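You operate a simulated robot arm through the tools that you are given. There is no shell and no other tool. Be economical: measure what you need, move in short steps, check, and stop when the job is done.

Carry out the task below with a simulated robot arm. There is one attempt and no reset: what you move stays moved.

TASK
Paste the matching title label on the book in the press and screw it down.
Fine: paste a patch on the cover with the blue brush, brush back in its stand; tray in, hands clear, knob down till the plate bears. Set down upright: blue brush. A coat counts when it lies all over at full strength: go over it till it gets no stronger.

It is judged by the outcome, as a careful person would: the job done as asked, and still so three seconds after it is handed in. It fails if anything else is knocked over, pushed out of place, dropped, spilled or broken. Lids that push on must go on centred and level and be pressed home; caps that screw on are set level and turned clockwise until they are tight.

THE ROBOT
A 7-joint arm with a two-finger parallel gripper, fixed in place. Base frame: the origin is at the foot of the arm, x ahead of it, y to its left, z up. Lengths are in m, angles in degrees, forces in N, time in s.
With the tool pointing down near the work surface it reaches from about 0.22 to 0.74 m from the base axis. Its first joint turns from -166.0 to 166.0 degrees. Payload 1.57 kg.
The TCP is the grasp point between the finger pads, 0.03 m short of the fingertips. In the tool frame z runs along the fingers and y along their closing line. Largest opening 0.11 m; finger width 0.024, thickness 0.012; the body of the gripper, 0.048 by 0.112 m, starts 0.078 m behind the TCP.
Orientation is told as [roll, pitch, yaw] about the base's x, y, z axes, in that order, counted from this pose: with the fingers straight down and closing along the base's y, the tool's x points along the base's -x, its y along +y and its z along -z.

THE INTERFACE
- The arm moves only by the tool drive_tool. Its argument "motion" is one flat list of numbers, 6 for each row, row after row: the shift along the tool's x, y, z in m, then the turn, a rotation vector about the tool's x, y, z in degrees. In form: [x, y, z, wx, wy, wz, x, y, z, wx, wy, wz, ...]. A call has 1 to 8 rows; each row is the pose to reach, as a shift and turn from the pose commanded when the call began, along the tool's axes at that moment. "gripper" is the closure, from 0 (fully open) to 1 (shut), set as the call begins (left out, the last holds). A row lasts 0.2 s, in which the tool goes at most 0.05 m and 8.6 degrees; a call with a longer step from one row to the next is refused whole, and so is a gripper value outside its range. A pose out of reach is approached as far as the arm can. The call stops where the force on the tool passes 90 N (or 10 N more than at its start, if that is more) or the arm is blocked; 0.2 s more then pass. The fingers move at their own pace (about 0.045 m/s each) and stop on an object; they squeeze with about 43 N. The grip force told is the motor's: it shows also when the fingers shut on nothing. Time passes only in rows, and 0.2 s behind the last, so rows that repeat a pose let the fingers close. It gives the time, the measured TCP pose, the force on the tool (base axes), the opening and the grip force at its end, in the units of the frame above (readings bear some noise), with the torque about the TCP (base axes, N m) and any sound that the robot's microphone picked up.
- Cameras (640 x 400 px; columns grow to the right, rows downward): "scene" is fixed at [0.2196, 0.6507, 1.5301]; the picture's right is [-0.91, -0.42, 0.00], its down [-0.28, 0.60, -0.75] and it looks along [0.32, -0.68, -0.67] (base axes); focal length 214 px, centre (320, 200). "wrist" rides on the gripper at [0.07, 0.016, -0.141] in the tool frame; the picture's right is [-0.23, 0.97, 0.00], its down [-0.85, -0.20, -0.48] and it looks along [-0.47, -0.11, 0.88] (tool axes); focal length 222 px, centre (320, 200). There is no depth. A picture from a camera that has moved, and an enlarged one, comes with that camera's place and axes in the base frame and with its lens.
- get_image(camera): a new picture of that camera. The clock stands still meanwhile.
- raise_lower(by): slides the trunk up (or, below 0, down) by that many m; the arm rides with it, the base frame stays. It gives what a move gives, with no picture.
- zoom(camera, box): a new picture of the part [left, top, right, bottom] of that camera's present view, enlarged. The clock stands still meanwhile.
- finish_job(): hands the job in; it is judged then, once.

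Go step by step. Nothing tells you positions but the pictures and the camera data: compare them with the known pose of the tool, close in by small moves and look again before you grip or let go. The budget is 120 turns and 84 pictures, counting those below and the enlarged ones. Unless the task says otherwise, let go and move clear before handing in, and close with one line.

The tools are called after "Request:" as a command line: name --argument value ..., lists and objects as JSON in quotes. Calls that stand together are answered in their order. drive_tool: Moves the arm, as the interface text tells. Its arguments: {"type":"object","properties":{"motion":{"type":"array","items":{"type":"number"}},"gripper":{"type":"number"}},"required":["motion"]} The other tools are called the same way: raise_lower (by) slides the trunk up or down; get_image (camera) takes a picture; zoom (camera, box) takes an enlarged picture of a part of a camera's view; finish_job () hands the job in.

At the start:

```text
t: 0.0
eef_pos: [0.3367, -0.0154, 1.3451]
tcp_rot: [-0.1, -0.7, 0.0]
ft_force: [68.9, -4.1, -114.6]
wrist_torque: [0.01, 2.06, -0.08]
grip_width: 0.11
gripper_force: 0.0
trunk travel left (down, up): [-0.5, 0.09]
```

scene: 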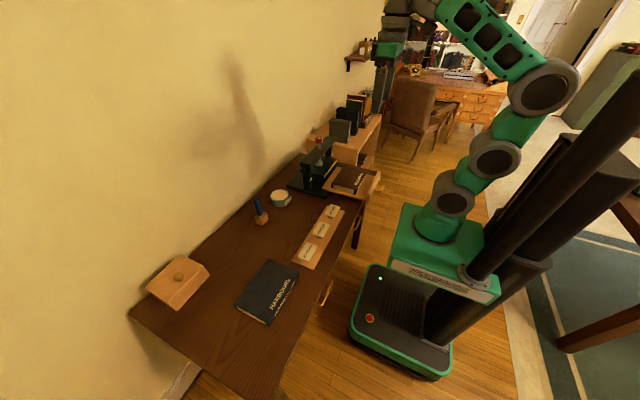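
wrist: 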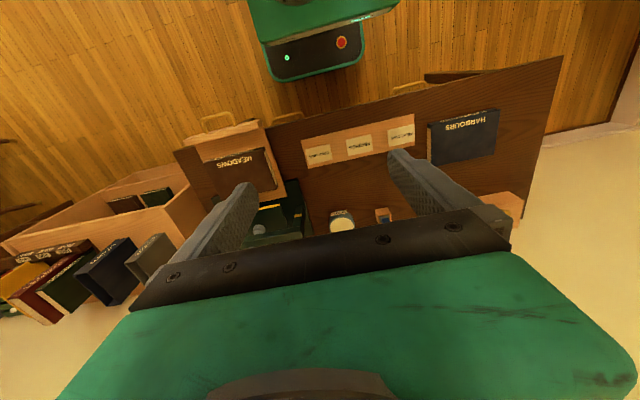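

I see a desk with a press (a book titled "MEADOWS" on a tray), a strip of labels, a paste pot, a blue brush in a stand and a second book "HARBOURS". I'll zoom in to see details first.

Request:
zoom --camera "scene" --box '[230, 120, 390, 220]'

Request:
zoom --camera "scene" --box '[130, 180, 350, 330]'

Request:
zoom --camera "wrist" --box '[180, 100, 440, 250]'

```text
4.00 times, centred on (310, 170) of scene
camera zoom: at [0.2196, 0.6507, 1.5301], right [-0.91, -0.42, 0.0], down [-0.28, 0.6, -0.75], along [0.32, -0.68, -0.67], focal length 858 px, centre (360, 320)
```

zoom: 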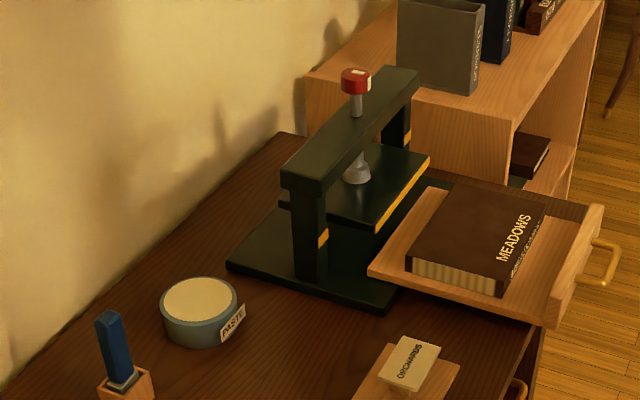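

```text
2.67 times, centred on (240, 255) of scene
camera zoom: at [0.2196, 0.6507, 1.5301], right [-0.91, -0.42, 0.0], down [-0.28, 0.6, -0.75], along [0.32, -0.68, -0.67], focal length 572 px, centre (533, 53)
```

zoom: 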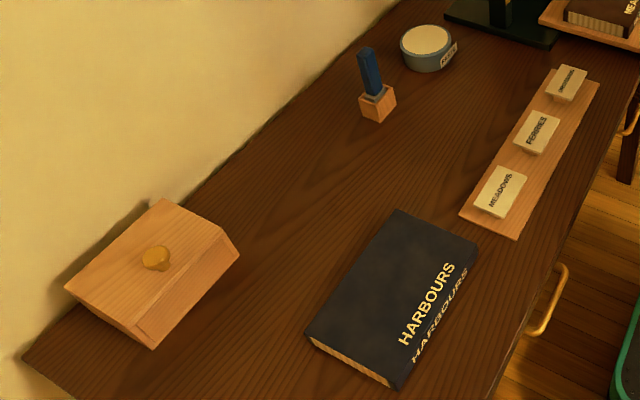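

```text
2.46 times, centred on (310, 175) of wrist
camera zoom: at [0.2654, 0.0017, 1.485], right [0.23, 0.97, 0.0], down [0.85, -0.2, 0.49], along [0.48, -0.11, -0.87], focal length 547 px, centre (345, 262)
```

zoom: 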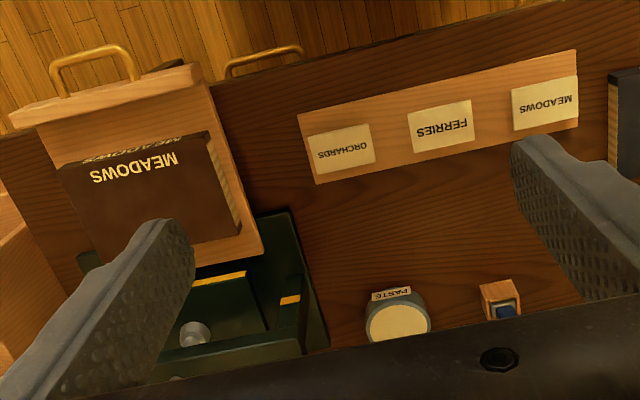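

The book in the press tray is MEADOWS at about (0.48,-0.32,0.80). The matching label is at about (0.48,0.21,0.79), the pot at (0.76,-0.03,0.80) and the brush near (0.74,0.11). I'll lower the trunk to bring the arm nearer and look again.

Request:
raise_lower --by -0.3

Request:
get_image --camera "wrist"

Request:
get_image --camera "scene"

```text
t: 3.0
eef_pos: [0.3376, -0.0139, 1.0444]
tcp_rot: [-0.1, -1.0, -0.1]
ft_force: [30.2, -1.9, -50.9]
wrist_torque: [0.07, 0.93, 0.01]
grip_width: 0.1103
gripper_force: 0.1
trunk travel left (down, up): [-0.2, 0.39]
```

```text
78 pictures are left
camera wrist: at [0.2657, 0.0017, 1.1849], right [0.23, 0.97, 0.0], down [0.85, -0.2, 0.49], along [0.48, -0.11, -0.87], focal length 222 px, centre (320, 200)
```

wrist: 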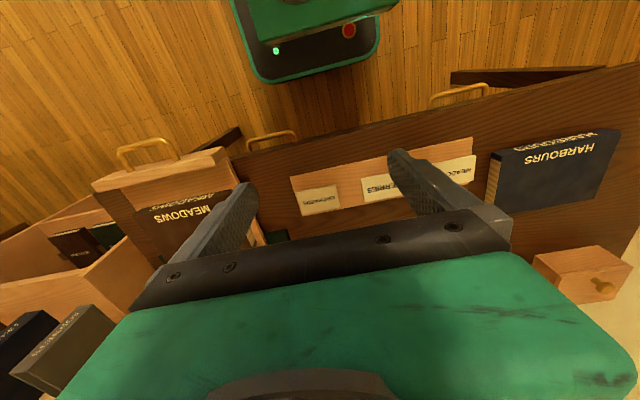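

```text
77 pictures are left
```

scene: 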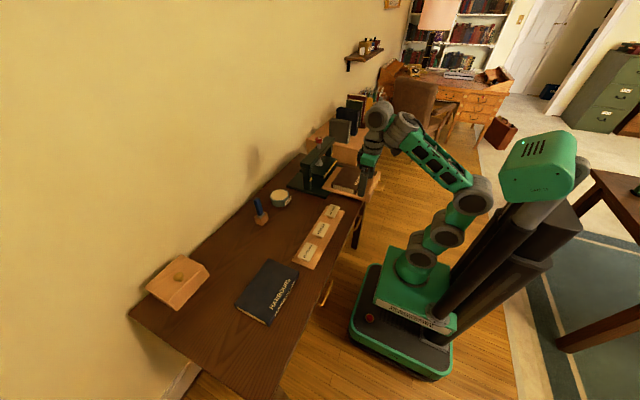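

Arm now rides lower and the view is clear. I'll take close zooms of brush/pot, labels and press for accurate triangulation.

Request:
zoom --camera "scene" --box '[240, 180, 304, 230]'

Request:
zoom --camera "scene" --box '[284, 120, 396, 210]'

Request:
zoom --camera "scene" --box '[282, 196, 352, 276]'

```text
8.00 times, centred on (272, 205) of scene
camera zoom: at [0.2196, 0.6507, 1.5301], right [-0.91, -0.42, 0.0], down [-0.28, 0.6, -0.75], along [0.32, -0.68, -0.67], focal length 1716 px, centre (704, 160)
```

zoom: 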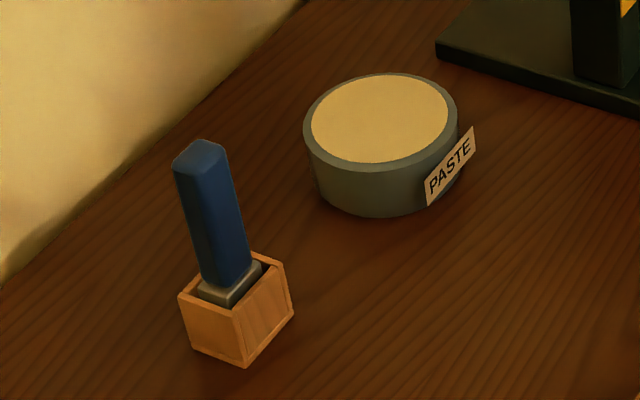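

```text
4.44 times, centred on (340, 165) of scene
camera zoom: at [0.2196, 0.6507, 1.5301], right [-0.91, -0.42, 0.0], down [-0.28, 0.6, -0.75], along [0.32, -0.68, -0.67], focal length 953 px, centre (231, 356)
```

zoom: 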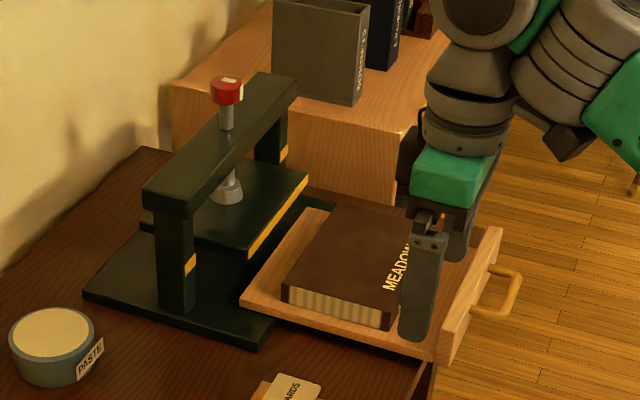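

```text
5.00 times, centred on (317, 236) of scene
camera zoom: at [0.2196, 0.6507, 1.5301], right [-0.91, -0.42, 0.0], down [-0.28, 0.6, -0.75], along [0.32, -0.68, -0.67], focal length 1072 px, centre (335, 20)
```

zoom: 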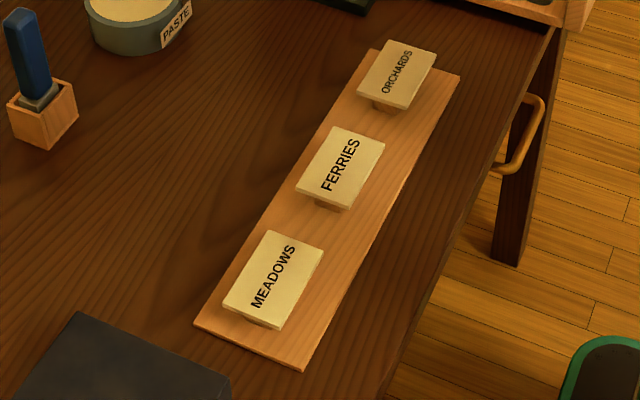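

Now I'll move the arm forward over the brush, staying high, to get a second close view.

Request:
drive_tool --motion '[-0.043, 0.018, 0, 0, 0, 0, -0.086, 0.036, 0, 0, 0, 0, -0.129, 0.054, 0, 0, 0, 0, -0.172, 0.072, 0, 0, 0, 0, -0.215, 0.09, 0, 0, 0, 0, -0.258, 0.108, 0, 0, 0, 0, -0.3, 0.125, 0, 0, 0, 0, -0.3, 0.125, 0, 0, 0, 0]'

Request:
get_image --camera "wrist"

```text
t: 4.8
eef_pos: [0.5775, 0.0988, 0.9804]
tcp_rot: [0.0, -0.5, 0.0]
ft_force: [0.3, -0.2, -0.2]
wrist_torque: [-0.01, 0.06, 0.0]
grip_width: 0.11
gripper_force: 0.1
out of reach, approached as far as the arm can: row 4, 5, 6, 7, 8
trunk travel left (down, up): [-0.2, 0.39]
```

```text
73 pictures are left
camera wrist: at [0.5074, 0.1166, 1.1206], right [0.23, 0.97, 0.0], down [0.85, -0.2, 0.49], along [0.47, -0.11, -0.87], focal length 222 px, centre (320, 200)
```

wrist: 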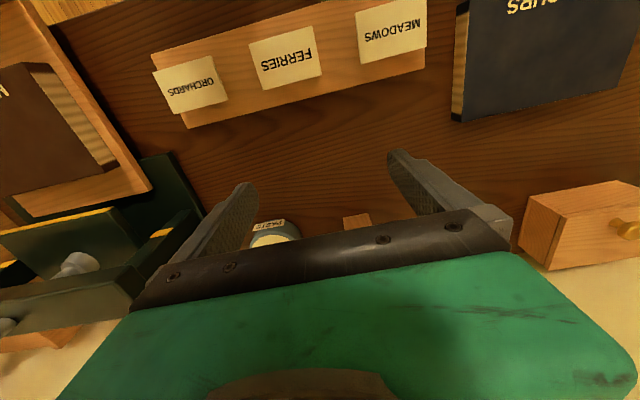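

The arm hit its reach limit up high. I'll descend a bit and back off to see how commanded pose and reach behave.

Request:
drive_tool --motion '[0.03, 0, 0.035, 0, 0, 0, 0.06, 0, 0.07, 0, 0, 0, 0.06, 0, 0.1, 0, 0, 0, 0.06, 0, 0.1, 0, 0, 0]'

```text
t: 5.8
eef_pos: [0.5174, 0.0982, 0.8843]
tcp_rot: [-0.1, -0.7, -0.1]
ft_force: [0.4, 0.3, 0.9]
wrist_torque: [0.0, -0.02, -0.03]
grip_width: 0.1099
gripper_force: 0.1
trunk travel left (down, up): [-0.2, 0.39]
```

Commanded pose clips to what is reached. I'll go forward at z≈0.92 to test the reach there.

Request:
drive_tool --motion '[-0.04, 0, -0.01, 0, 0, 0, -0.08, 0, -0.025, 0, 0, 0, -0.11, 0, -0.04, 0, 0, 0, -0.14, 0, -0.04, 0, 0, 0, -0.14, 0, -0.04, 0, 0, 0]'

Request:
get_image --camera "wrist"

Request:
get_image --camera "scene"

```text
t: 7.0
eef_pos: [0.637, 0.0984, 0.9179]
tcp_rot: [-0.1, -0.9, 0.0]
ft_force: [-0.3, 3.6, -1.9]
wrist_torque: [-0.49, -0.07, -0.24]
grip_width: 0.1101
gripper_force: 0.1
out of reach, approached as far as the arm can: row 4, 5
trunk travel left (down, up): [-0.2, 0.39]
```

```text
72 pictures are left
camera wrist: at [0.5661, 0.1155, 1.0582], right [0.23, 0.97, 0.0], down [0.85, -0.2, 0.49], along [0.48, -0.11, -0.87], focal length 222 px, centre (320, 200)
```

wrist: 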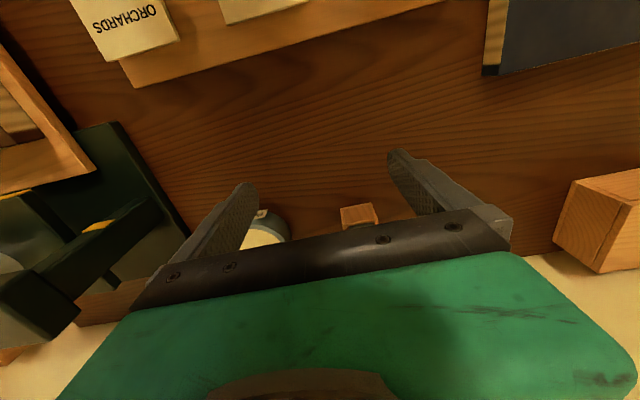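

```text
71 pictures are left
```

scene: 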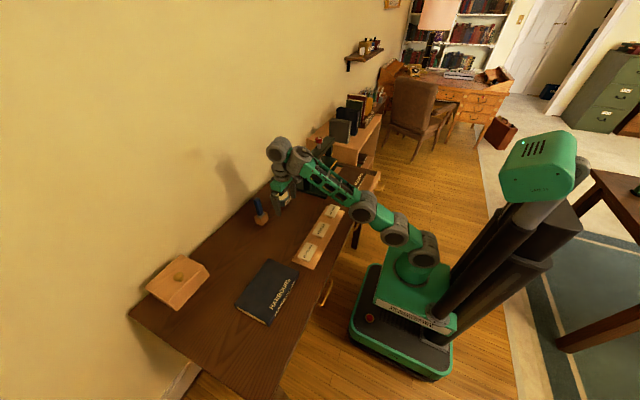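

Brush is at about (0.77,0.13), top ≈0.90, beyond straight-down reach; the stand is square with the axes. I'll tilt the gripper 45° forward so I can grasp the upright handle from the robot's side.

Request:
drive_tool --motion '[0.02, 0.005, 0, 0, -7.5, 0, 0.04, 0.01, 0, 0, -15, 0, 0.06, 0.015, 0, 0, -22.5, 0, 0.06, 0.02, 0, 0, -30, 0, 0.06, 0.025, 0, 0, -37.5, 0, 0.06, 0.03, 0, 0, -45, 0, 0.06, 0.03, 0, 0, -45, 0]'

Request:
get_image --camera "wrist"

Request:
zoom --camera "scene" --box '[224, 140, 352, 220]'

```text
t: 8.6
eef_pos: [0.6378, 0.1458, 1.059]
tcp_rot: [-0.4, -44.0, 0.0]
ft_force: [-0.6, -0.1, 1.3]
wrist_torque: [0.02, -0.02, 0.03]
grip_width: 0.1101
gripper_force: 0.0
out of reach, approached as far as the arm can: row 2, 3, 4, 5, 6, 7
trunk travel left (down, up): [-0.2, 0.39]
```

```text
70 pictures are left
camera wrist: at [0.4894, 0.1635, 1.1128], right [0.17, 0.97, 0.15], down [0.28, -0.2, 0.94], along [0.94, -0.12, -0.31], focal length 222 px, centre (320, 200)
```

wrist: 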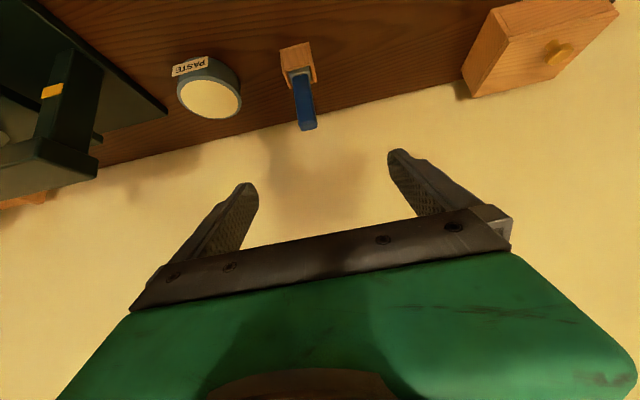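

```text
5.00 times, centred on (288, 180) of scene
camera zoom: at [0.2196, 0.6507, 1.5301], right [-0.91, -0.42, 0.0], down [-0.28, 0.6, -0.75], along [0.32, -0.68, -0.67], focal length 1072 px, centre (480, 300)
```

zoom: 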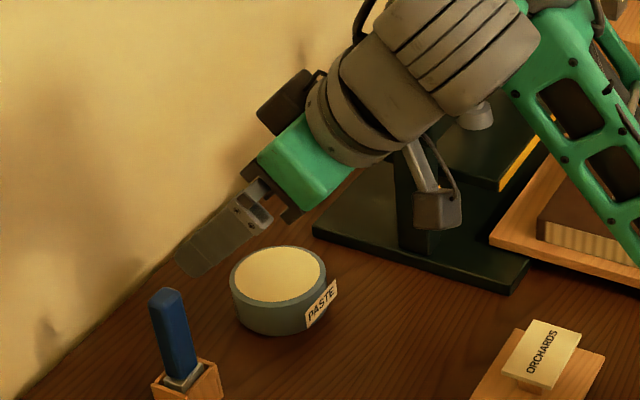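

The brush is confirmed at about (0.77,0.130,top 0.90). I'll move to a pre-grasp point up and behind along the tool axis.

Request:
drive_tool --motion '[0.01, -0.004, 0.032, 0, 0, 0, 0.02, -0.008, 0.064, 0, 0, 0, 0.03, -0.012, 0.096, 0, 0, 0, 0.038, -0.0158, 0.1288, 0, 0, 0, 0.038, -0.0158, 0.1288, 0, 0, 0]'

Request:
get_image --camera "wrist"

Request:
zoom --camera "scene" --box '[224, 150, 320, 230]'

```text
t: 9.8
eef_pos: [0.6923, 0.125, 0.9843]
tcp_rot: [0.1, -42.9, 0.0]
ft_force: [0.0, -0.6, -0.6]
wrist_torque: [0.02, 0.02, -0.02]
grip_width: 0.1099
gripper_force: 0.1
out of reach, approached as far as the arm can: row 1, 2, 3, 4, 5
trunk travel left (down, up): [-0.2, 0.39]
```

```text
68 pictures are left
camera wrist: at [0.5468, 0.1415, 1.0405], right [0.16, 0.97, 0.16], down [0.3, -0.2, 0.93], along [0.94, -0.11, -0.33], focal length 222 px, centre (320, 200)
```

wrist: 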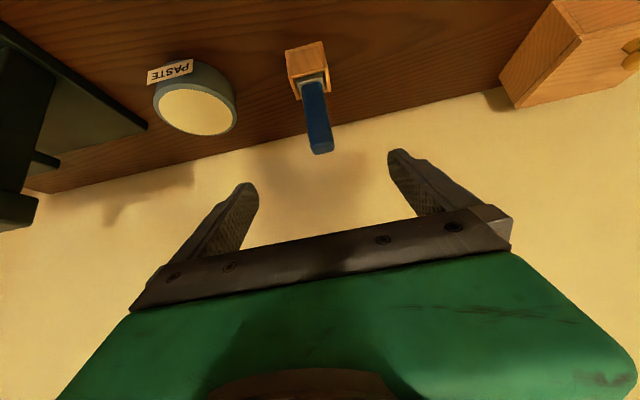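

```text
5.00 times, centred on (272, 190) of scene
camera zoom: at [0.2196, 0.6507, 1.5301], right [-0.91, -0.42, 0.0], down [-0.28, 0.6, -0.75], along [0.32, -0.68, -0.67], focal length 1072 px, centre (560, 250)
```

zoom: 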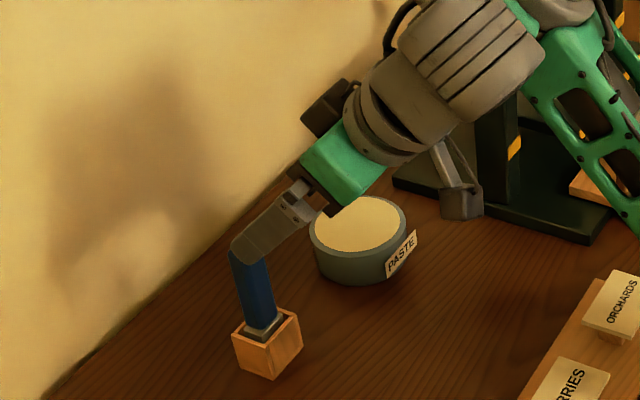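

Reach is still limiting because the shoulder is low relative to the wrist. I'll raise the trunk a bit and come down with the arm.

Request:
raise_lower --by 0.12

Request:
drive_tool --motion '[0.035, 0, 0.035, 0, 0, 0, 0.07, 0, 0.07, 0, 0, 0, 0.1, 0, 0.105, 0, 0, 0, 0.1, 0, 0.105, 0, 0, 0]'

```text
t: 11.3
eef_pos: [0.6945, 0.1259, 1.1039]
tcp_rot: [0.1, -42.9, 0.0]
ft_force: [-1.0, -0.3, -0.1]
wrist_torque: [0.01, 0.02, 0.02]
grip_width: 0.1099
gripper_force: 0.0
trunk travel left (down, up): [-0.32, 0.27]
```

```text
t: 12.3
eef_pos: [0.7078, 0.134, 1.0492]
tcp_rot: [0.3, -38.0, 0.0]
ft_force: [0.2, 0.4, -0.2]
wrist_torque: [0.0, 0.02, -0.01]
grip_width: 0.1099
gripper_force: 0.1
out of reach, approached as far as the arm can: row 1, 2, 3, 4
trunk travel left (down, up): [-0.32, 0.27]
```

At a 45° tilt the wrist can't go low at this trunk height, so a gentler tilt should suffice. I'll reduce the tilt to ~25° while descending.

Request:
drive_tool --motion '[0, 0, 0, 0, 6.5, 0, 0.02, 0, 0.02, 0, 13, 0, 0.045, 0, 0.05, 0, 13, 0, 0.067, -0.002, 0.073, 0, 13, 0, 0.067, -0.002, 0.073, 0, 13, 0]'

```text
t: 13.5
eef_pos: [0.71, 0.1304, 0.9515]
tcp_rot: [0.3, -24.8, 0.1]
ft_force: [-0.2, 0.3, 0.0]
wrist_torque: [-0.02, 0.0, 0.0]
grip_width: 0.1101
gripper_force: 0.0
out of reach, approached as far as the arm can: row 4, 5
trunk travel left (down, up): [-0.32, 0.27]
```

That works. Next I'll go outward over the brush with open fingers.

Request:
drive_tool --motion '[-0.022, 0, 0.02, 0, 0, 0, -0.044, 0, 0.0427, 0, 0, 0, -0.044, 0, 0.0427, 0, 0, 0]'

Request:
get_image --camera "wrist"

Request:
zoom --camera "scene" --box '[224, 150, 320, 230]'

```text
t: 14.3
eef_pos: [0.7476, 0.1314, 0.9384]
tcp_rot: [0.3, -24.9, 0.1]
ft_force: [-0.1, 0.0, -0.1]
wrist_torque: [0.03, 0.02, 0.04]
grip_width: 0.1101
gripper_force: 0.0
out of reach, approached as far as the arm can: row 2, 3
trunk travel left (down, up): [-0.32, 0.27]
```

```text
66 pictures are left
camera wrist: at [0.6251, 0.1466, 1.0365], right [0.2, 0.97, 0.1], down [0.57, -0.2, 0.79], along [0.79, -0.1, -0.6], focal length 222 px, centre (320, 200)
```

wrist: 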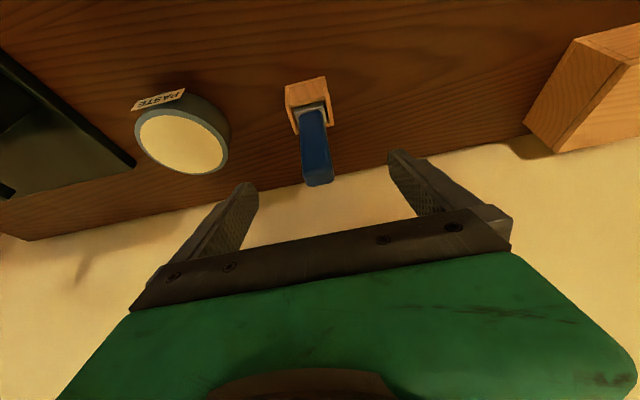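

```text
5.00 times, centred on (272, 190) of scene
camera zoom: at [0.2196, 0.6507, 1.5301], right [-0.91, -0.42, 0.0], down [-0.28, 0.6, -0.75], along [0.32, -0.68, -0.67], focal length 1072 px, centre (560, 250)
```

zoom: 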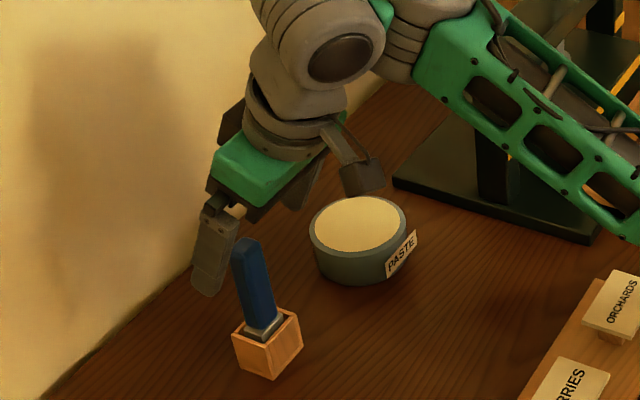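

Handle top refined to (0.770,0.130,0.903). I'll descend to the grip height around the handle.

Request:
drive_tool --motion '[0.002, -0.0014, 0.025, 0, 0, 0, 0.005, -0.0014, 0.05, 0, 0, 0, 0.0076, -0.0014, 0.0693, 0, 0, 0, 0.0076, -0.0014, 0.0693, 0, 0, 0]'

Request:
get_image --camera "wrist"

```text
t: 15.3
eef_pos: [0.7512, 0.1312, 0.929]
tcp_rot: [0.3, -24.9, 0.1]
ft_force: [0.7, -0.2, 0.3]
wrist_torque: [-0.01, -0.01, 0.01]
grip_width: 0.1102
gripper_force: 0.1
out of reach, approached as far as the arm can: row 1, 2, 3, 4
trunk travel left (down, up): [-0.32, 0.27]
```

```text
64 pictures are left
camera wrist: at [0.6282, 0.1463, 1.0283], right [0.2, 0.97, 0.1], down [0.58, -0.2, 0.79], along [0.79, -0.1, -0.6], focal length 222 px, centre (320, 200)
```

wrist: 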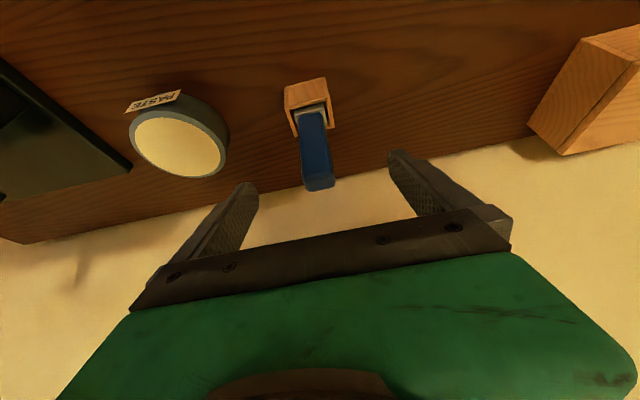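

The arm is in a corner of its workspace; I'll look at the whole arm posture to decide the trunk height.

Request:
zoom --camera "scene" --box '[240, 100, 480, 300]'

```text
2.00 times, centred on (360, 200) of scene
camera zoom: at [0.2196, 0.6507, 1.5301], right [-0.91, -0.42, 0.0], down [-0.28, 0.6, -0.75], along [0.32, -0.68, -0.67], focal length 429 px, centre (240, 200)
```

zoom: 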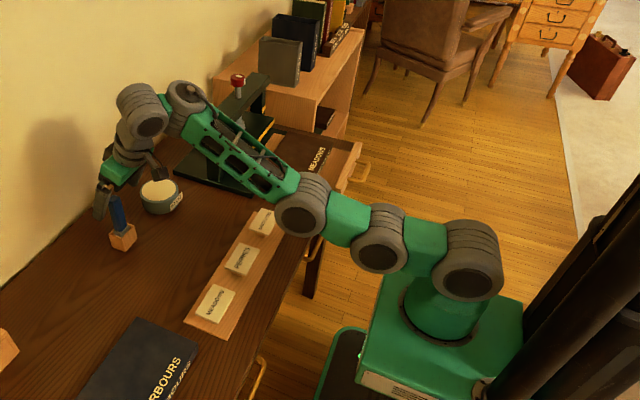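

The tilt itself seems to be what restricts the wrist. I'll reduce the tilt to about 10° here, then test the reach outward.

Request:
drive_tool --motion '[0.004, 0, -0.008, 0, 7.5, 0, 0.004, -0.001, -0.01, 0, 15, 0, -0.008, -0.001, -0.004, 0, 15, 0, -0.02, -0.001, -0.0, 0, 15, 0, -0.02, -0.001, 0.0, 0, 15, 0]'

```text
t: 16.5
eef_pos: [0.7248, 0.1237, 0.9222]
tcp_rot: [0.4, -9.9, 0.2]
ft_force: [0.3, -0.5, 0.1]
wrist_torque: [0.05, -0.02, 0.0]
grip_width: 0.11
gripper_force: 0.0
out of reach, approached as far as the arm can: row 2, 3, 4, 5
trunk travel left (down, up): [-0.32, 0.27]
```

Now it's extension-limited with the shoulder lower than the wrist; raising the trunk and using ~20° tilt should maximise reach.

Request:
raise_lower --by 0.07

Request:
drive_tool --motion '[0, 0.003, 0.02, 0, 0, 0, 0, 0.007, 0.063, 0, 0, 0, -0.015, 0.007, 0.063, 0, -5, 0, -0.031, 0.007, 0.063, 0, -10, 0, -0.031, 0.007, 0.063, 0, -10, 0]'

```text
t: 17.6
eef_pos: [0.726, 0.1223, 0.9915]
tcp_rot: [0.3, -9.9, 0.2]
ft_force: [0.7, 0.5, 0.5]
wrist_torque: [-0.05, 0.03, 0.01]
grip_width: 0.1101
gripper_force: 0.0
trunk travel left (down, up): [-0.39, 0.2]
```

```text
t: 18.8
eef_pos: [0.7591, 0.1327, 0.9338]
tcp_rot: [0.4, -17.4, 0.2]
ft_force: [0.1, -0.1, 0.3]
wrist_torque: [-0.01, 0.0, -0.03]
grip_width: 0.11
gripper_force: 0.0
out of reach, approached as far as the arm can: row 4, 5
trunk travel left (down, up): [-0.39, 0.2]
```

Good: (0.759,0.133,0.934). I'll nudge y and x, then lower with the trunk onto the handle.

Request:
drive_tool --motion '[-0.008, -0.0032, -0.002, 0, 0, 0, -0.008, -0.0032, -0.002, 0, 0, 0]'

Request:
raise_lower --by -0.05

Request:
get_image --camera "wrist"

Request:
zoom --camera "scene" --box '[224, 150, 304, 230]'

```text
t: 19.4
eef_pos: [0.7587, 0.132, 0.9327]
tcp_rot: [0.4, -17.4, 0.1]
ft_force: [0.0, -0.4, -0.3]
wrist_torque: [0.01, -0.01, 0.03]
grip_width: 0.11
gripper_force: 0.1
out of reach, approached as far as the arm can: row 1, 2
trunk travel left (down, up): [-0.39, 0.2]
```

```text
t: 20.3
eef_pos: [0.7581, 0.1321, 0.8845]
tcp_rot: [0.4, -17.4, 0.2]
ft_force: [0.3, -0.7, 0.5]
wrist_torque: [0.0, -0.02, -0.03]
grip_width: 0.11
gripper_force: 0.0
trunk travel left (down, up): [-0.34, 0.25]
```

```text
62 pictures are left
camera wrist: at [0.6499, 0.1468, 0.9978], right [0.21, 0.97, 0.07], down [0.67, -0.2, 0.71], along [0.71, -0.1, -0.7], focal length 222 px, centre (320, 200)
```

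wrist: 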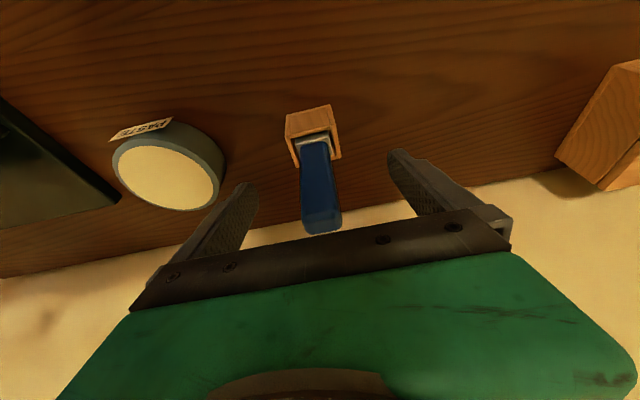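

```text
5.00 times, centred on (264, 190) of scene
camera zoom: at [0.2196, 0.6507, 1.5301], right [-0.91, -0.42, 0.0], down [-0.28, 0.6, -0.75], along [0.32, -0.68, -0.67], focal length 1072 px, centre (600, 250)
```

zoom: 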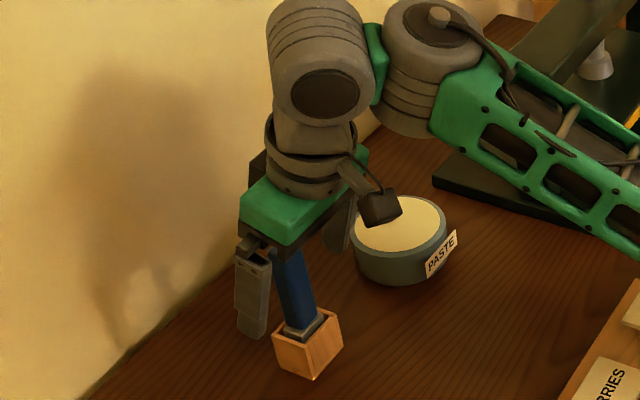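

Fingers straddle the handle well. I'll lower 12 mm more and close.

Request:
raise_lower --by -0.012

Request:
drive_tool --motion '[0, 0, 0, 0, 0, 0, 0, 0, 0, 0, 0, 0, 0, 0, 0, 0, 0, 0, 0, 0, 0, 0, 0, 0, 0, 0, 0, 0, 0, 0, 0, 0, 0, 0, 0, 0, 0, 0, 0, 0, 0, 0]' --gripper 1

Request:
get_image --camera "wrist"

Request:
zoom --camera "scene" --box '[234, 180, 298, 230]'

```text
t: 20.9
eef_pos: [0.7578, 0.1316, 0.8724]
tcp_rot: [0.5, -17.4, 0.2]
ft_force: [-0.3, 0.5, -0.3]
wrist_torque: [-0.02, -0.02, 0.0]
grip_width: 0.1103
gripper_force: 0.0
trunk travel left (down, up): [-0.328, 0.262]
```

```text
t: 22.5
eef_pos: [0.7584, 0.1317, 0.8718]
tcp_rot: [0.4, -17.4, 0.3]
ft_force: [-0.2, -0.7, 0.9]
wrist_torque: [-0.02, -0.02, -0.01]
grip_width: 0.0272
gripper_force: 34.6
trunk travel left (down, up): [-0.328, 0.262]
```

```text
60 pictures are left
camera wrist: at [0.65, 0.1468, 0.9856], right [0.21, 0.97, 0.07], down [0.67, -0.2, 0.71], along [0.71, -0.1, -0.7], focal length 222 px, centre (320, 200)
```

wrist: 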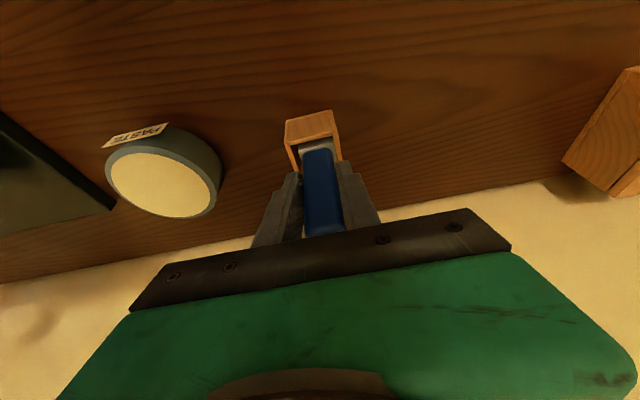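

```text
8.00 times, centred on (266, 205) of scene
camera zoom: at [0.2196, 0.6507, 1.5301], right [-0.91, -0.42, 0.0], down [-0.28, 0.6, -0.75], along [0.32, -0.68, -0.67], focal length 1716 px, centre (752, 160)
```

zoom: 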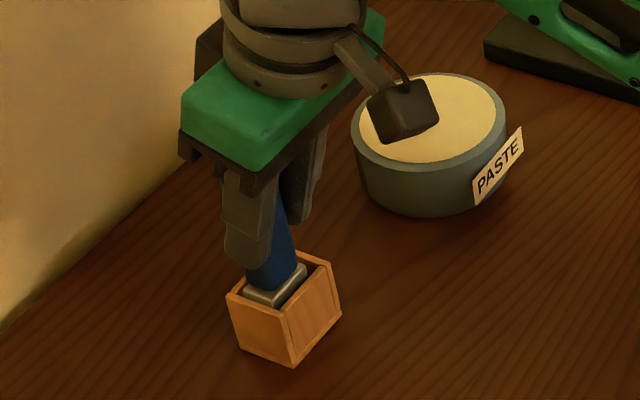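

Brush gripped (27 mm). Lift it straight out using the trunk.

Request:
raise_lower --by 0.09

Request:
get_image --camera "wrist"

Request:
zoom --camera "scene" --box '[234, 160, 314, 230]'

```text
t: 23.8
eef_pos: [0.7584, 0.1311, 0.9614]
tcp_rot: [0.4, -17.4, 0.1]
ft_force: [-0.1, -0.8, -0.7]
wrist_torque: [0.01, 0.01, 0.0]
grip_width: 0.0273
gripper_force: 38.0
trunk travel left (down, up): [-0.418, 0.172]
```

```text
58 pictures are left
camera wrist: at [0.6501, 0.1469, 1.0754], right [0.21, 0.97, 0.07], down [0.67, -0.2, 0.71], along [0.71, -0.1, -0.7], focal length 222 px, centre (320, 200)
```

wrist: 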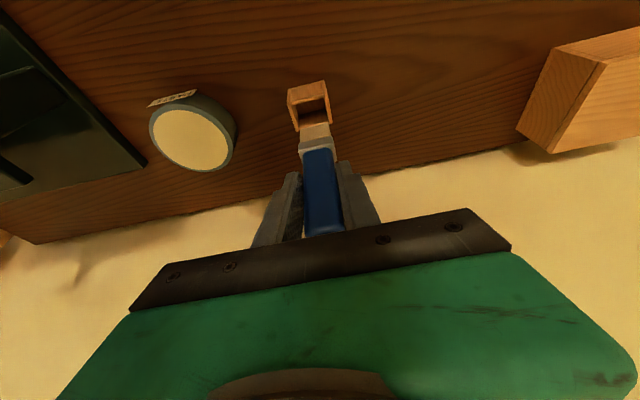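

```text
5.71 times, centred on (274, 195) of scene
camera zoom: at [0.2196, 0.6507, 1.5301], right [-0.91, -0.42, 0.0], down [-0.28, 0.6, -0.75], along [0.32, -0.68, -0.67], focal length 1226 px, centre (583, 229)
```

zoom: 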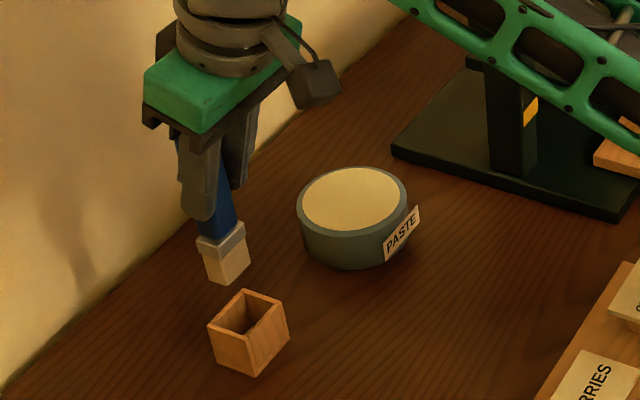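

Brush is free; bristle tip ≈0.107 below TCP. Pot paste centre is at about (0.762,-0.021,0.81), so I'll move over it.

Request:
drive_tool --motion '[0.0015, -0.035, 0, 0, 0, 0, 0.003, -0.07, 0, 0, 0, 0, 0.005, -0.11, 0, 0, 0, 0, 0.0067, -0.152, -0.002, 0, 0, 0, 0.0067, -0.152, -0.002, 0, 0, 0]'

Request:
get_image --camera "wrist"

Request:
zoom --camera "scene" --box '[244, 160, 324, 230]'

```text
t: 24.9
eef_pos: [0.7498, -0.023, 0.9601]
tcp_rot: [0.5, -17.4, 0.1]
ft_force: [-0.1, -0.8, -0.1]
wrist_torque: [-0.01, 0.02, -0.03]
grip_width: 0.0272
gripper_force: 37.9
trunk travel left (down, up): [-0.418, 0.172]
```

```text
56 pictures are left
camera wrist: at [0.6426, -0.0085, 1.073], right [0.21, 0.97, 0.07], down [0.67, -0.2, 0.71], along [0.71, -0.1, -0.7], focal length 222 px, centre (320, 200)
```

wrist: 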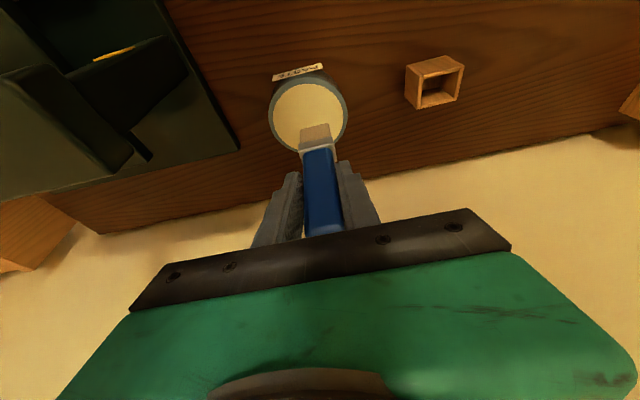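

```text
5.71 times, centred on (284, 195) of scene
camera zoom: at [0.2196, 0.6507, 1.5301], right [-0.91, -0.42, 0.0], down [-0.28, 0.6, -0.75], along [0.32, -0.68, -0.67], focal length 1226 px, centre (526, 229)
```

zoom: 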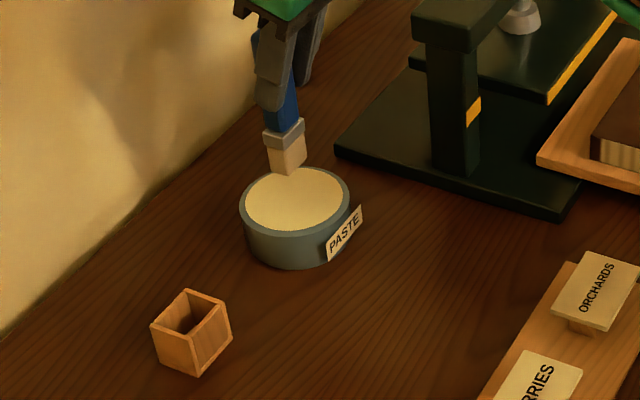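

Nearly over the pot. Shift y by −8 mm and lower by trunk to just above/at the paste.

Request:
drive_tool --motion '[0, -0.008, 0, 0, 0, 0, 0, -0.008, 0, 0, 0, 0]'

Request:
raise_lower --by -0.04

Request:
zoom --camera "scene" --box '[254, 175, 310, 220]'

Request:
zoom --camera "wrist" --box '[240, 80, 400, 200]'

```text
t: 25.6
eef_pos: [0.7503, -0.0309, 0.9588]
tcp_rot: [0.3, -17.5, 0.1]
ft_force: [0.6, -0.6, -0.4]
wrist_torque: [0.02, 0.05, -0.02]
grip_width: 0.0275
gripper_force: 37.8
trunk travel left (down, up): [-0.418, 0.172]
```

```text
t: 26.4
eef_pos: [0.7505, -0.0304, 0.918]
tcp_rot: [0.4, -17.4, 0.1]
ft_force: [0.8, -0.1, -0.9]
wrist_torque: [0.03, 0.02, -0.03]
grip_width: 0.0273
gripper_force: 37.8
trunk travel left (down, up): [-0.378, 0.212]
```

```text
8.89 times, centred on (282, 198) of scene
camera zoom: at [0.2196, 0.6507, 1.5301], right [-0.91, -0.42, 0.0], down [-0.28, 0.6, -0.75], along [0.32, -0.68, -0.67], focal length 1906 px, centre (658, 222)
```

zoom: 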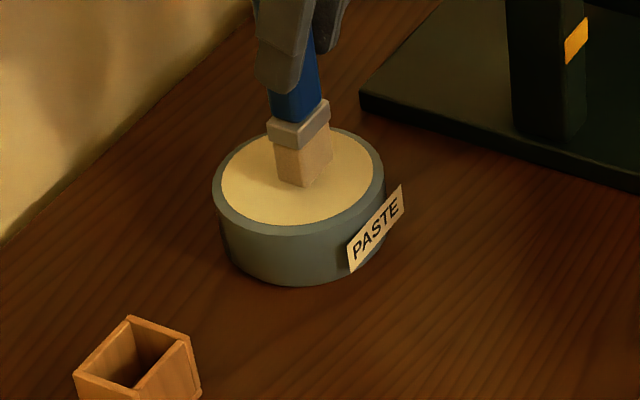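

```text
3.33 times, centred on (320, 140) of wrist
camera zoom: at [0.6425, -0.016, 1.0325], right [0.21, 0.97, 0.07], down [0.67, -0.2, 0.71], along [0.71, -0.1, -0.7], focal length 740 px, centre (320, 400)
```

zoom: 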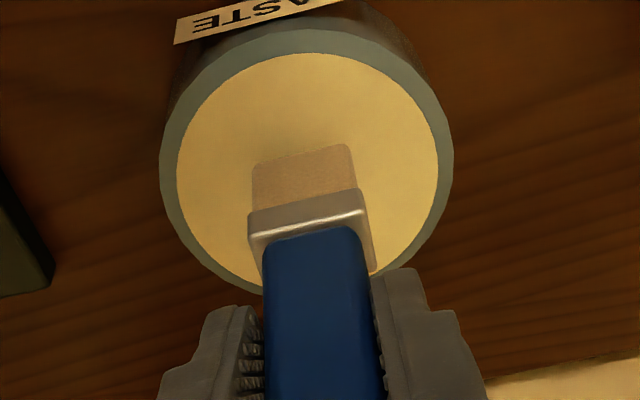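

Centred over the paste. I'll dip further in small trunk steps.

Request:
raise_lower --by -0.01

Request:
raise_lower --by -0.008

Request:
zoom --camera "scene" --box '[254, 175, 310, 220]'

```text
t: 27.0
eef_pos: [0.7498, -0.0317, 0.9116]
tcp_rot: [0.4, -17.8, 0.2]
ft_force: [1.7, 0.1, 11.6]
wrist_torque: [-0.22, -0.28, -0.02]
grip_width: 0.0274
gripper_force: 37.9
trunk travel left (down, up): [-0.368, 0.222]
```

```text
t: 27.5
eef_pos: [0.7498, -0.0313, 0.9049]
tcp_rot: [0.3, -17.9, 0.0]
ft_force: [1.7, 0.2, 26.2]
wrist_torque: [-0.25, -0.36, -0.08]
grip_width: 0.0275
gripper_force: 38.1
trunk travel left (down, up): [-0.36, 0.23]
```

```text
8.89 times, centred on (282, 198) of scene
camera zoom: at [0.2196, 0.6507, 1.5301], right [-0.91, -0.42, 0.0], down [-0.28, 0.6, -0.75], along [0.32, -0.68, -0.67], focal length 1906 px, centre (658, 222)
```

zoom: 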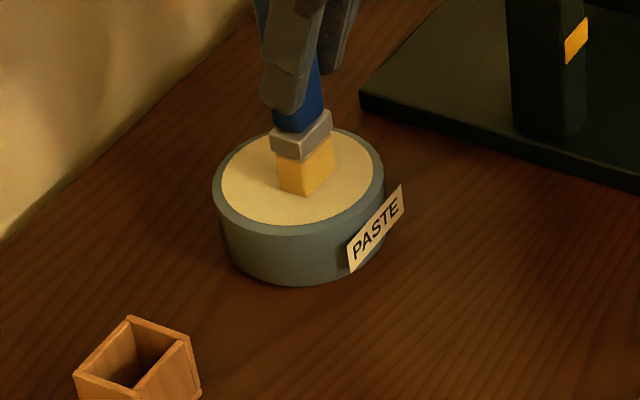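

Bristles are loaded with paste. Lift and retract toward the robot, then I'll go to the book.

Request:
raise_lower --by 0.08

Request:
drive_tool --motion '[0.043, 0, -0.0135, 0, 0, 0, 0.086, 0, -0.027, 0, 0, 0, 0.129, 0, -0.0405, 0, 0, 0, 0.172, 0, -0.054, 0, 0, 0, 0.215, 0, -0.067, 0, 0, 0, 0.2576, 0, -0.0807, 0, 0, 0, 0.2576, 0, -0.0807, 0, 0, 0]'

Request:
get_image --camera "scene"

```text
t: 28.7
eef_pos: [0.7499, -0.031, 0.9798]
tcp_rot: [0.4, -17.3, 0.2]
ft_force: [-0.3, -0.3, -1.0]
wrist_torque: [0.01, 0.02, -0.01]
grip_width: 0.0272
gripper_force: 37.7
trunk travel left (down, up): [-0.44, 0.15]
```

```text
t: 30.3
eef_pos: [0.7148, -0.0376, 1.015]
tcp_rot: [0.5, -17.1, 0.1]
ft_force: [0.7, -0.1, -0.1]
wrist_torque: [0.01, 0.02, 0.03]
grip_width: 0.027
gripper_force: 37.4
out of reach, approached as far as the arm can: row 1, 2, 3, 4, 5, 6, 7
trunk travel left (down, up): [-0.44, 0.15]
```

```text
51 pictures are left
```

scene: 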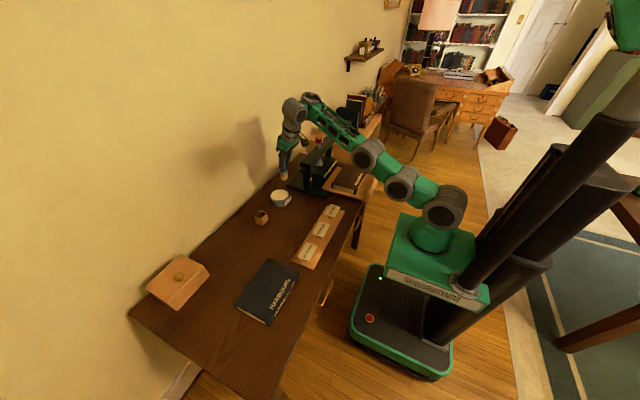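

With this tilt the wrist needs to sit higher relative to the shoulder when closer in. I'll move inward and up, then lower the trunk.

Request:
drive_tool --motion '[0.0, 0, -0.045, 0, 0, 0, 0.01, 0, -0.09, 0, 0, 0, 0.03, 0, -0.13, 0, 0, 0, 0.06, 0, -0.165, 0, 0, 0, 0.09, 0, -0.2, 0, 0, 0, 0.125, 0, -0.23, 0, 0, 0, 0.16, 0, -0.255, 0, 0, 0, 0.169, 0, -0.263, 0, 0, 0]'

```text
t: 32.1
eef_pos: [0.4744, -0.0417, 1.226]
tcp_rot: [0.4, -17.1, 0.2]
ft_force: [0.3, 0.1, -0.7]
wrist_torque: [0.0, 0.01, -0.03]
grip_width: 0.0273
gripper_force: 37.7
out of reach, approached as far as the arm can: row 4, 5, 6, 7
trunk travel left (down, up): [-0.44, 0.15]
```

Reached. Now sweep sideways above the book, then lower the trunk to an inspection height.

Request:
drive_tool --motion '[0, -0.045, 0, 0, 0, 0, 0, -0.09, 0, 0, 0, 0, 0, -0.135, 0, 0, 0, 0, 0, -0.18, 0, 0, 0, 0, 0, -0.225, 0, 0, 0, 0, 0, -0.27, 0, 0, 0, 0, 0, -0.27, 0, 0, 0, 0]'

Request:
raise_lower --by -0.24

Request:
get_image --camera "wrist"

Request:
zoom --camera "scene" --box '[284, 120, 396, 210]'

```text
t: 33.7
eef_pos: [0.4572, -0.2986, 1.1656]
tcp_rot: [0.6, -17.3, 0.0]
ft_force: [-0.3, -0.8, -1.2]
wrist_torque: [0.13, -0.03, 0.04]
grip_width: 0.0271
gripper_force: 37.8
out of reach, approached as far as the arm can: row 2, 3, 4, 5, 6, 7
trunk travel left (down, up): [-0.44, 0.15]
```

```text
t: 36.2
eef_pos: [0.4577, -0.2945, 0.9287]
tcp_rot: [0.4, -17.4, 0.1]
ft_force: [-0.1, -0.6, -1.0]
wrist_torque: [0.01, -0.01, 0.02]
grip_width: 0.027
gripper_force: 38.7
trunk travel left (down, up): [-0.2, 0.39]
```

```text
50 pictures are left
camera wrist: at [0.3485, -0.2791, 1.0427], right [0.21, 0.97, 0.07], down [0.67, -0.2, 0.71], along [0.71, -0.1, -0.7], focal length 222 px, centre (320, 200)
```

wrist: 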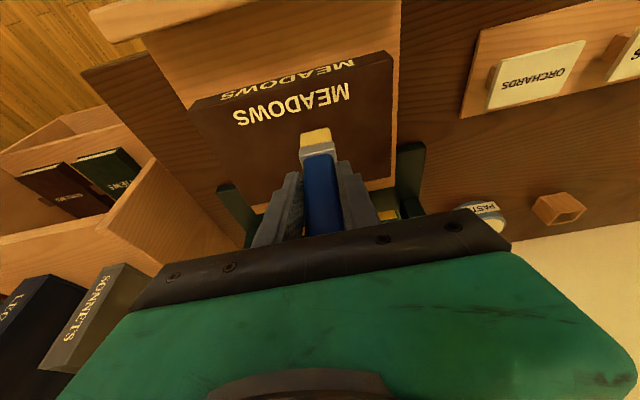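

```text
4.44 times, centred on (340, 165) of scene
camera zoom: at [0.2196, 0.6507, 1.5301], right [-0.91, -0.42, 0.0], down [-0.28, 0.6, -0.75], along [0.32, -0.68, -0.67], focal length 953 px, centre (231, 356)
```

zoom: 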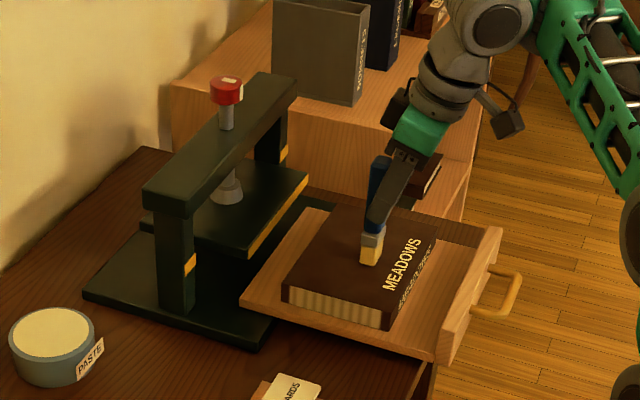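

The brush is over the cover; the book spans x≈0.41–0.557, y≈−0.40…−0.21, cover z≈0.816. I'll gain slack by raising the arm a bit and lowering the trunk the same, shifting to the patch start.

Request:
drive_tool --motion '[-0.015, 0.0, -0.045, 0, 0, 0, -0.03, 0.0, -0.065, 0, 0, 0, -0.035, 0.01, -0.065, 0, 0, 0, -0.035, 0.01, -0.065, 0, 0, 0]'

Request:
raise_lower --by -0.045

```text
t: 37.2
eef_pos: [0.4568, -0.2684, 0.9393]
tcp_rot: [0.5, -17.4, 0.1]
ft_force: [1.2, 0.6, -0.4]
wrist_torque: [0.0, 0.02, 0.01]
grip_width: 0.0273
gripper_force: 38.1
out of reach, approached as far as the arm can: row 1, 2, 3, 4
trunk travel left (down, up): [-0.2, 0.39]
```

```text
t: 38.1
eef_pos: [0.4571, -0.2665, 0.8979]
tcp_rot: [0.1, -17.7, 0.1]
ft_force: [2.3, -0.2, 35.6]
wrist_torque: [-0.17, -0.53, -0.04]
grip_width: 0.0275
gripper_force: 37.5
trunk travel left (down, up): [-0.155, 0.435]
```

The arm didn't rise as expected, so the brush is pressing with 36 N. Easing up right away and checking.

Request:
raise_lower --by 0.03

Request:
get_image --camera "wrist"

Request:
get_image --camera "scene"

```text
t: 38.8
eef_pos: [0.4567, -0.267, 0.9238]
tcp_rot: [0.5, -17.3, 0.0]
ft_force: [0.0, -0.1, -0.9]
wrist_torque: [-0.01, 0.0, -0.01]
grip_width: 0.0271
gripper_force: 38.4
trunk travel left (down, up): [-0.185, 0.405]
```

```text
48 pictures are left
camera wrist: at [0.3485, -0.2526, 1.0377], right [0.21, 0.97, 0.08], down [0.67, -0.2, 0.71], along [0.71, -0.1, -0.7], focal length 222 px, centre (320, 200)
```

wrist: 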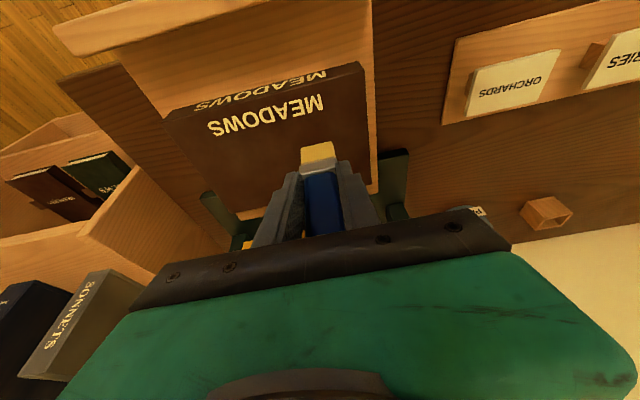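

```text
47 pictures are left
```

scene: 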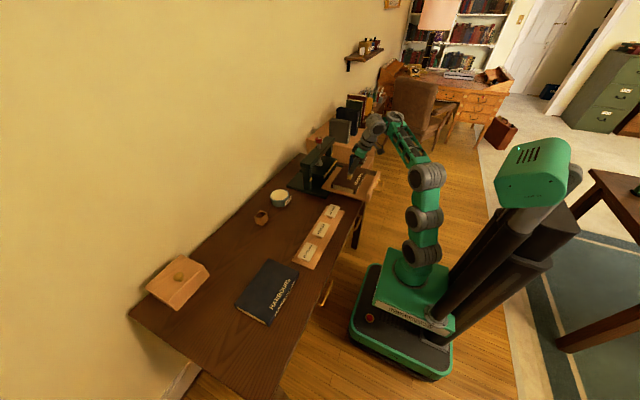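

Brush off again. I'll test in-plane mobility in the air with a small move toward the patch centre.

Request:
drive_tool --motion '[-0.0157, -0.017, 0.005, 0, 0, 0, -0.0315, -0.034, 0.0099, 0, 0, 0, -0.0315, -0.034, 0.0099, 0, 0, 0]'

Request:
zoom --camera "wrist" --box '[160, 60, 400, 210]'

```text
t: 39.6
eef_pos: [0.4847, -0.2959, 0.9054]
tcp_rot: [0.3, -17.4, 0.1]
ft_force: [-0.4, -0.5, -0.5]
wrist_torque: [0.02, 0.01, 0.05]
grip_width: 0.0272
gripper_force: 37.9
out of reach, approached as far as the arm can: row 1, 2, 3
trunk travel left (down, up): [-0.185, 0.405]
```

```text
2.67 times, centred on (280, 135) of wrist
camera zoom: at [0.3758, -0.2802, 1.0192], right [0.21, 0.97, 0.07], down [0.67, -0.2, 0.71], along [0.71, -0.1, -0.7], focal length 592 px, centre (427, 373)
```

zoom: 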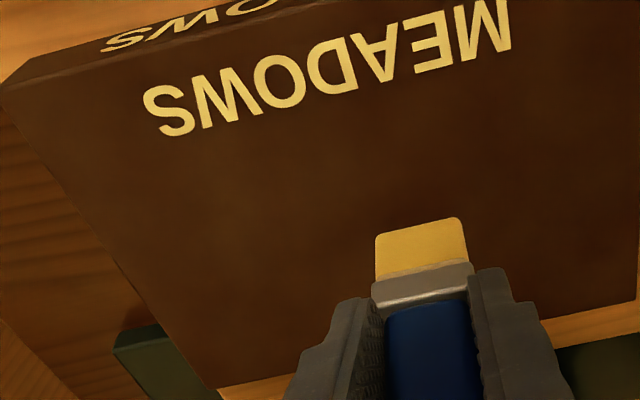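

It's the upper reach limit here, so I'll raise the trunk for slack and bring the arm down by the same amount.

Request:
raise_lower --by 0.05

Request:
drive_tool --motion '[0.0, 0, 0.02, 0, 0, 0, 0.01, 0, 0.033, 0, 0, 0, 0.01, 0, 0.033, 0, 0, 0]'

```text
t: 40.5
eef_pos: [0.484, -0.294, 0.9563]
tcp_rot: [0.4, -17.4, 0.2]
ft_force: [-0.8, 0.2, -0.4]
wrist_torque: [0.0, 0.03, 0.02]
grip_width: 0.0274
gripper_force: 38.3
trunk travel left (down, up): [-0.235, 0.355]
```

```text
t: 41.3
eef_pos: [0.4841, -0.295, 0.9221]
tcp_rot: [0.3, -17.5, 0.2]
ft_force: [-0.5, 0.1, -1.1]
wrist_torque: [-0.03, 0.02, -0.03]
grip_width: 0.0274
gripper_force: 37.9
trunk travel left (down, up): [-0.235, 0.355]
```

Free movement now. I'll lower to contact at the patch centre.

Request:
drive_tool --motion '[0.0036, 0, 0.0115, 0, 0, 0, 0.006, 0, 0.019, 0, 0, 0, 0.006, 0, 0.019, 0, 0, 0]'

```text
t: 42.1
eef_pos: [0.4839, -0.2949, 0.9014]
tcp_rot: [0.2, -17.3, 0.2]
ft_force: [0.7, 0.5, -0.7]
wrist_torque: [-0.01, 0.0, -0.02]
grip_width: 0.0273
gripper_force: 37.6
trunk travel left (down, up): [-0.235, 0.355]
```

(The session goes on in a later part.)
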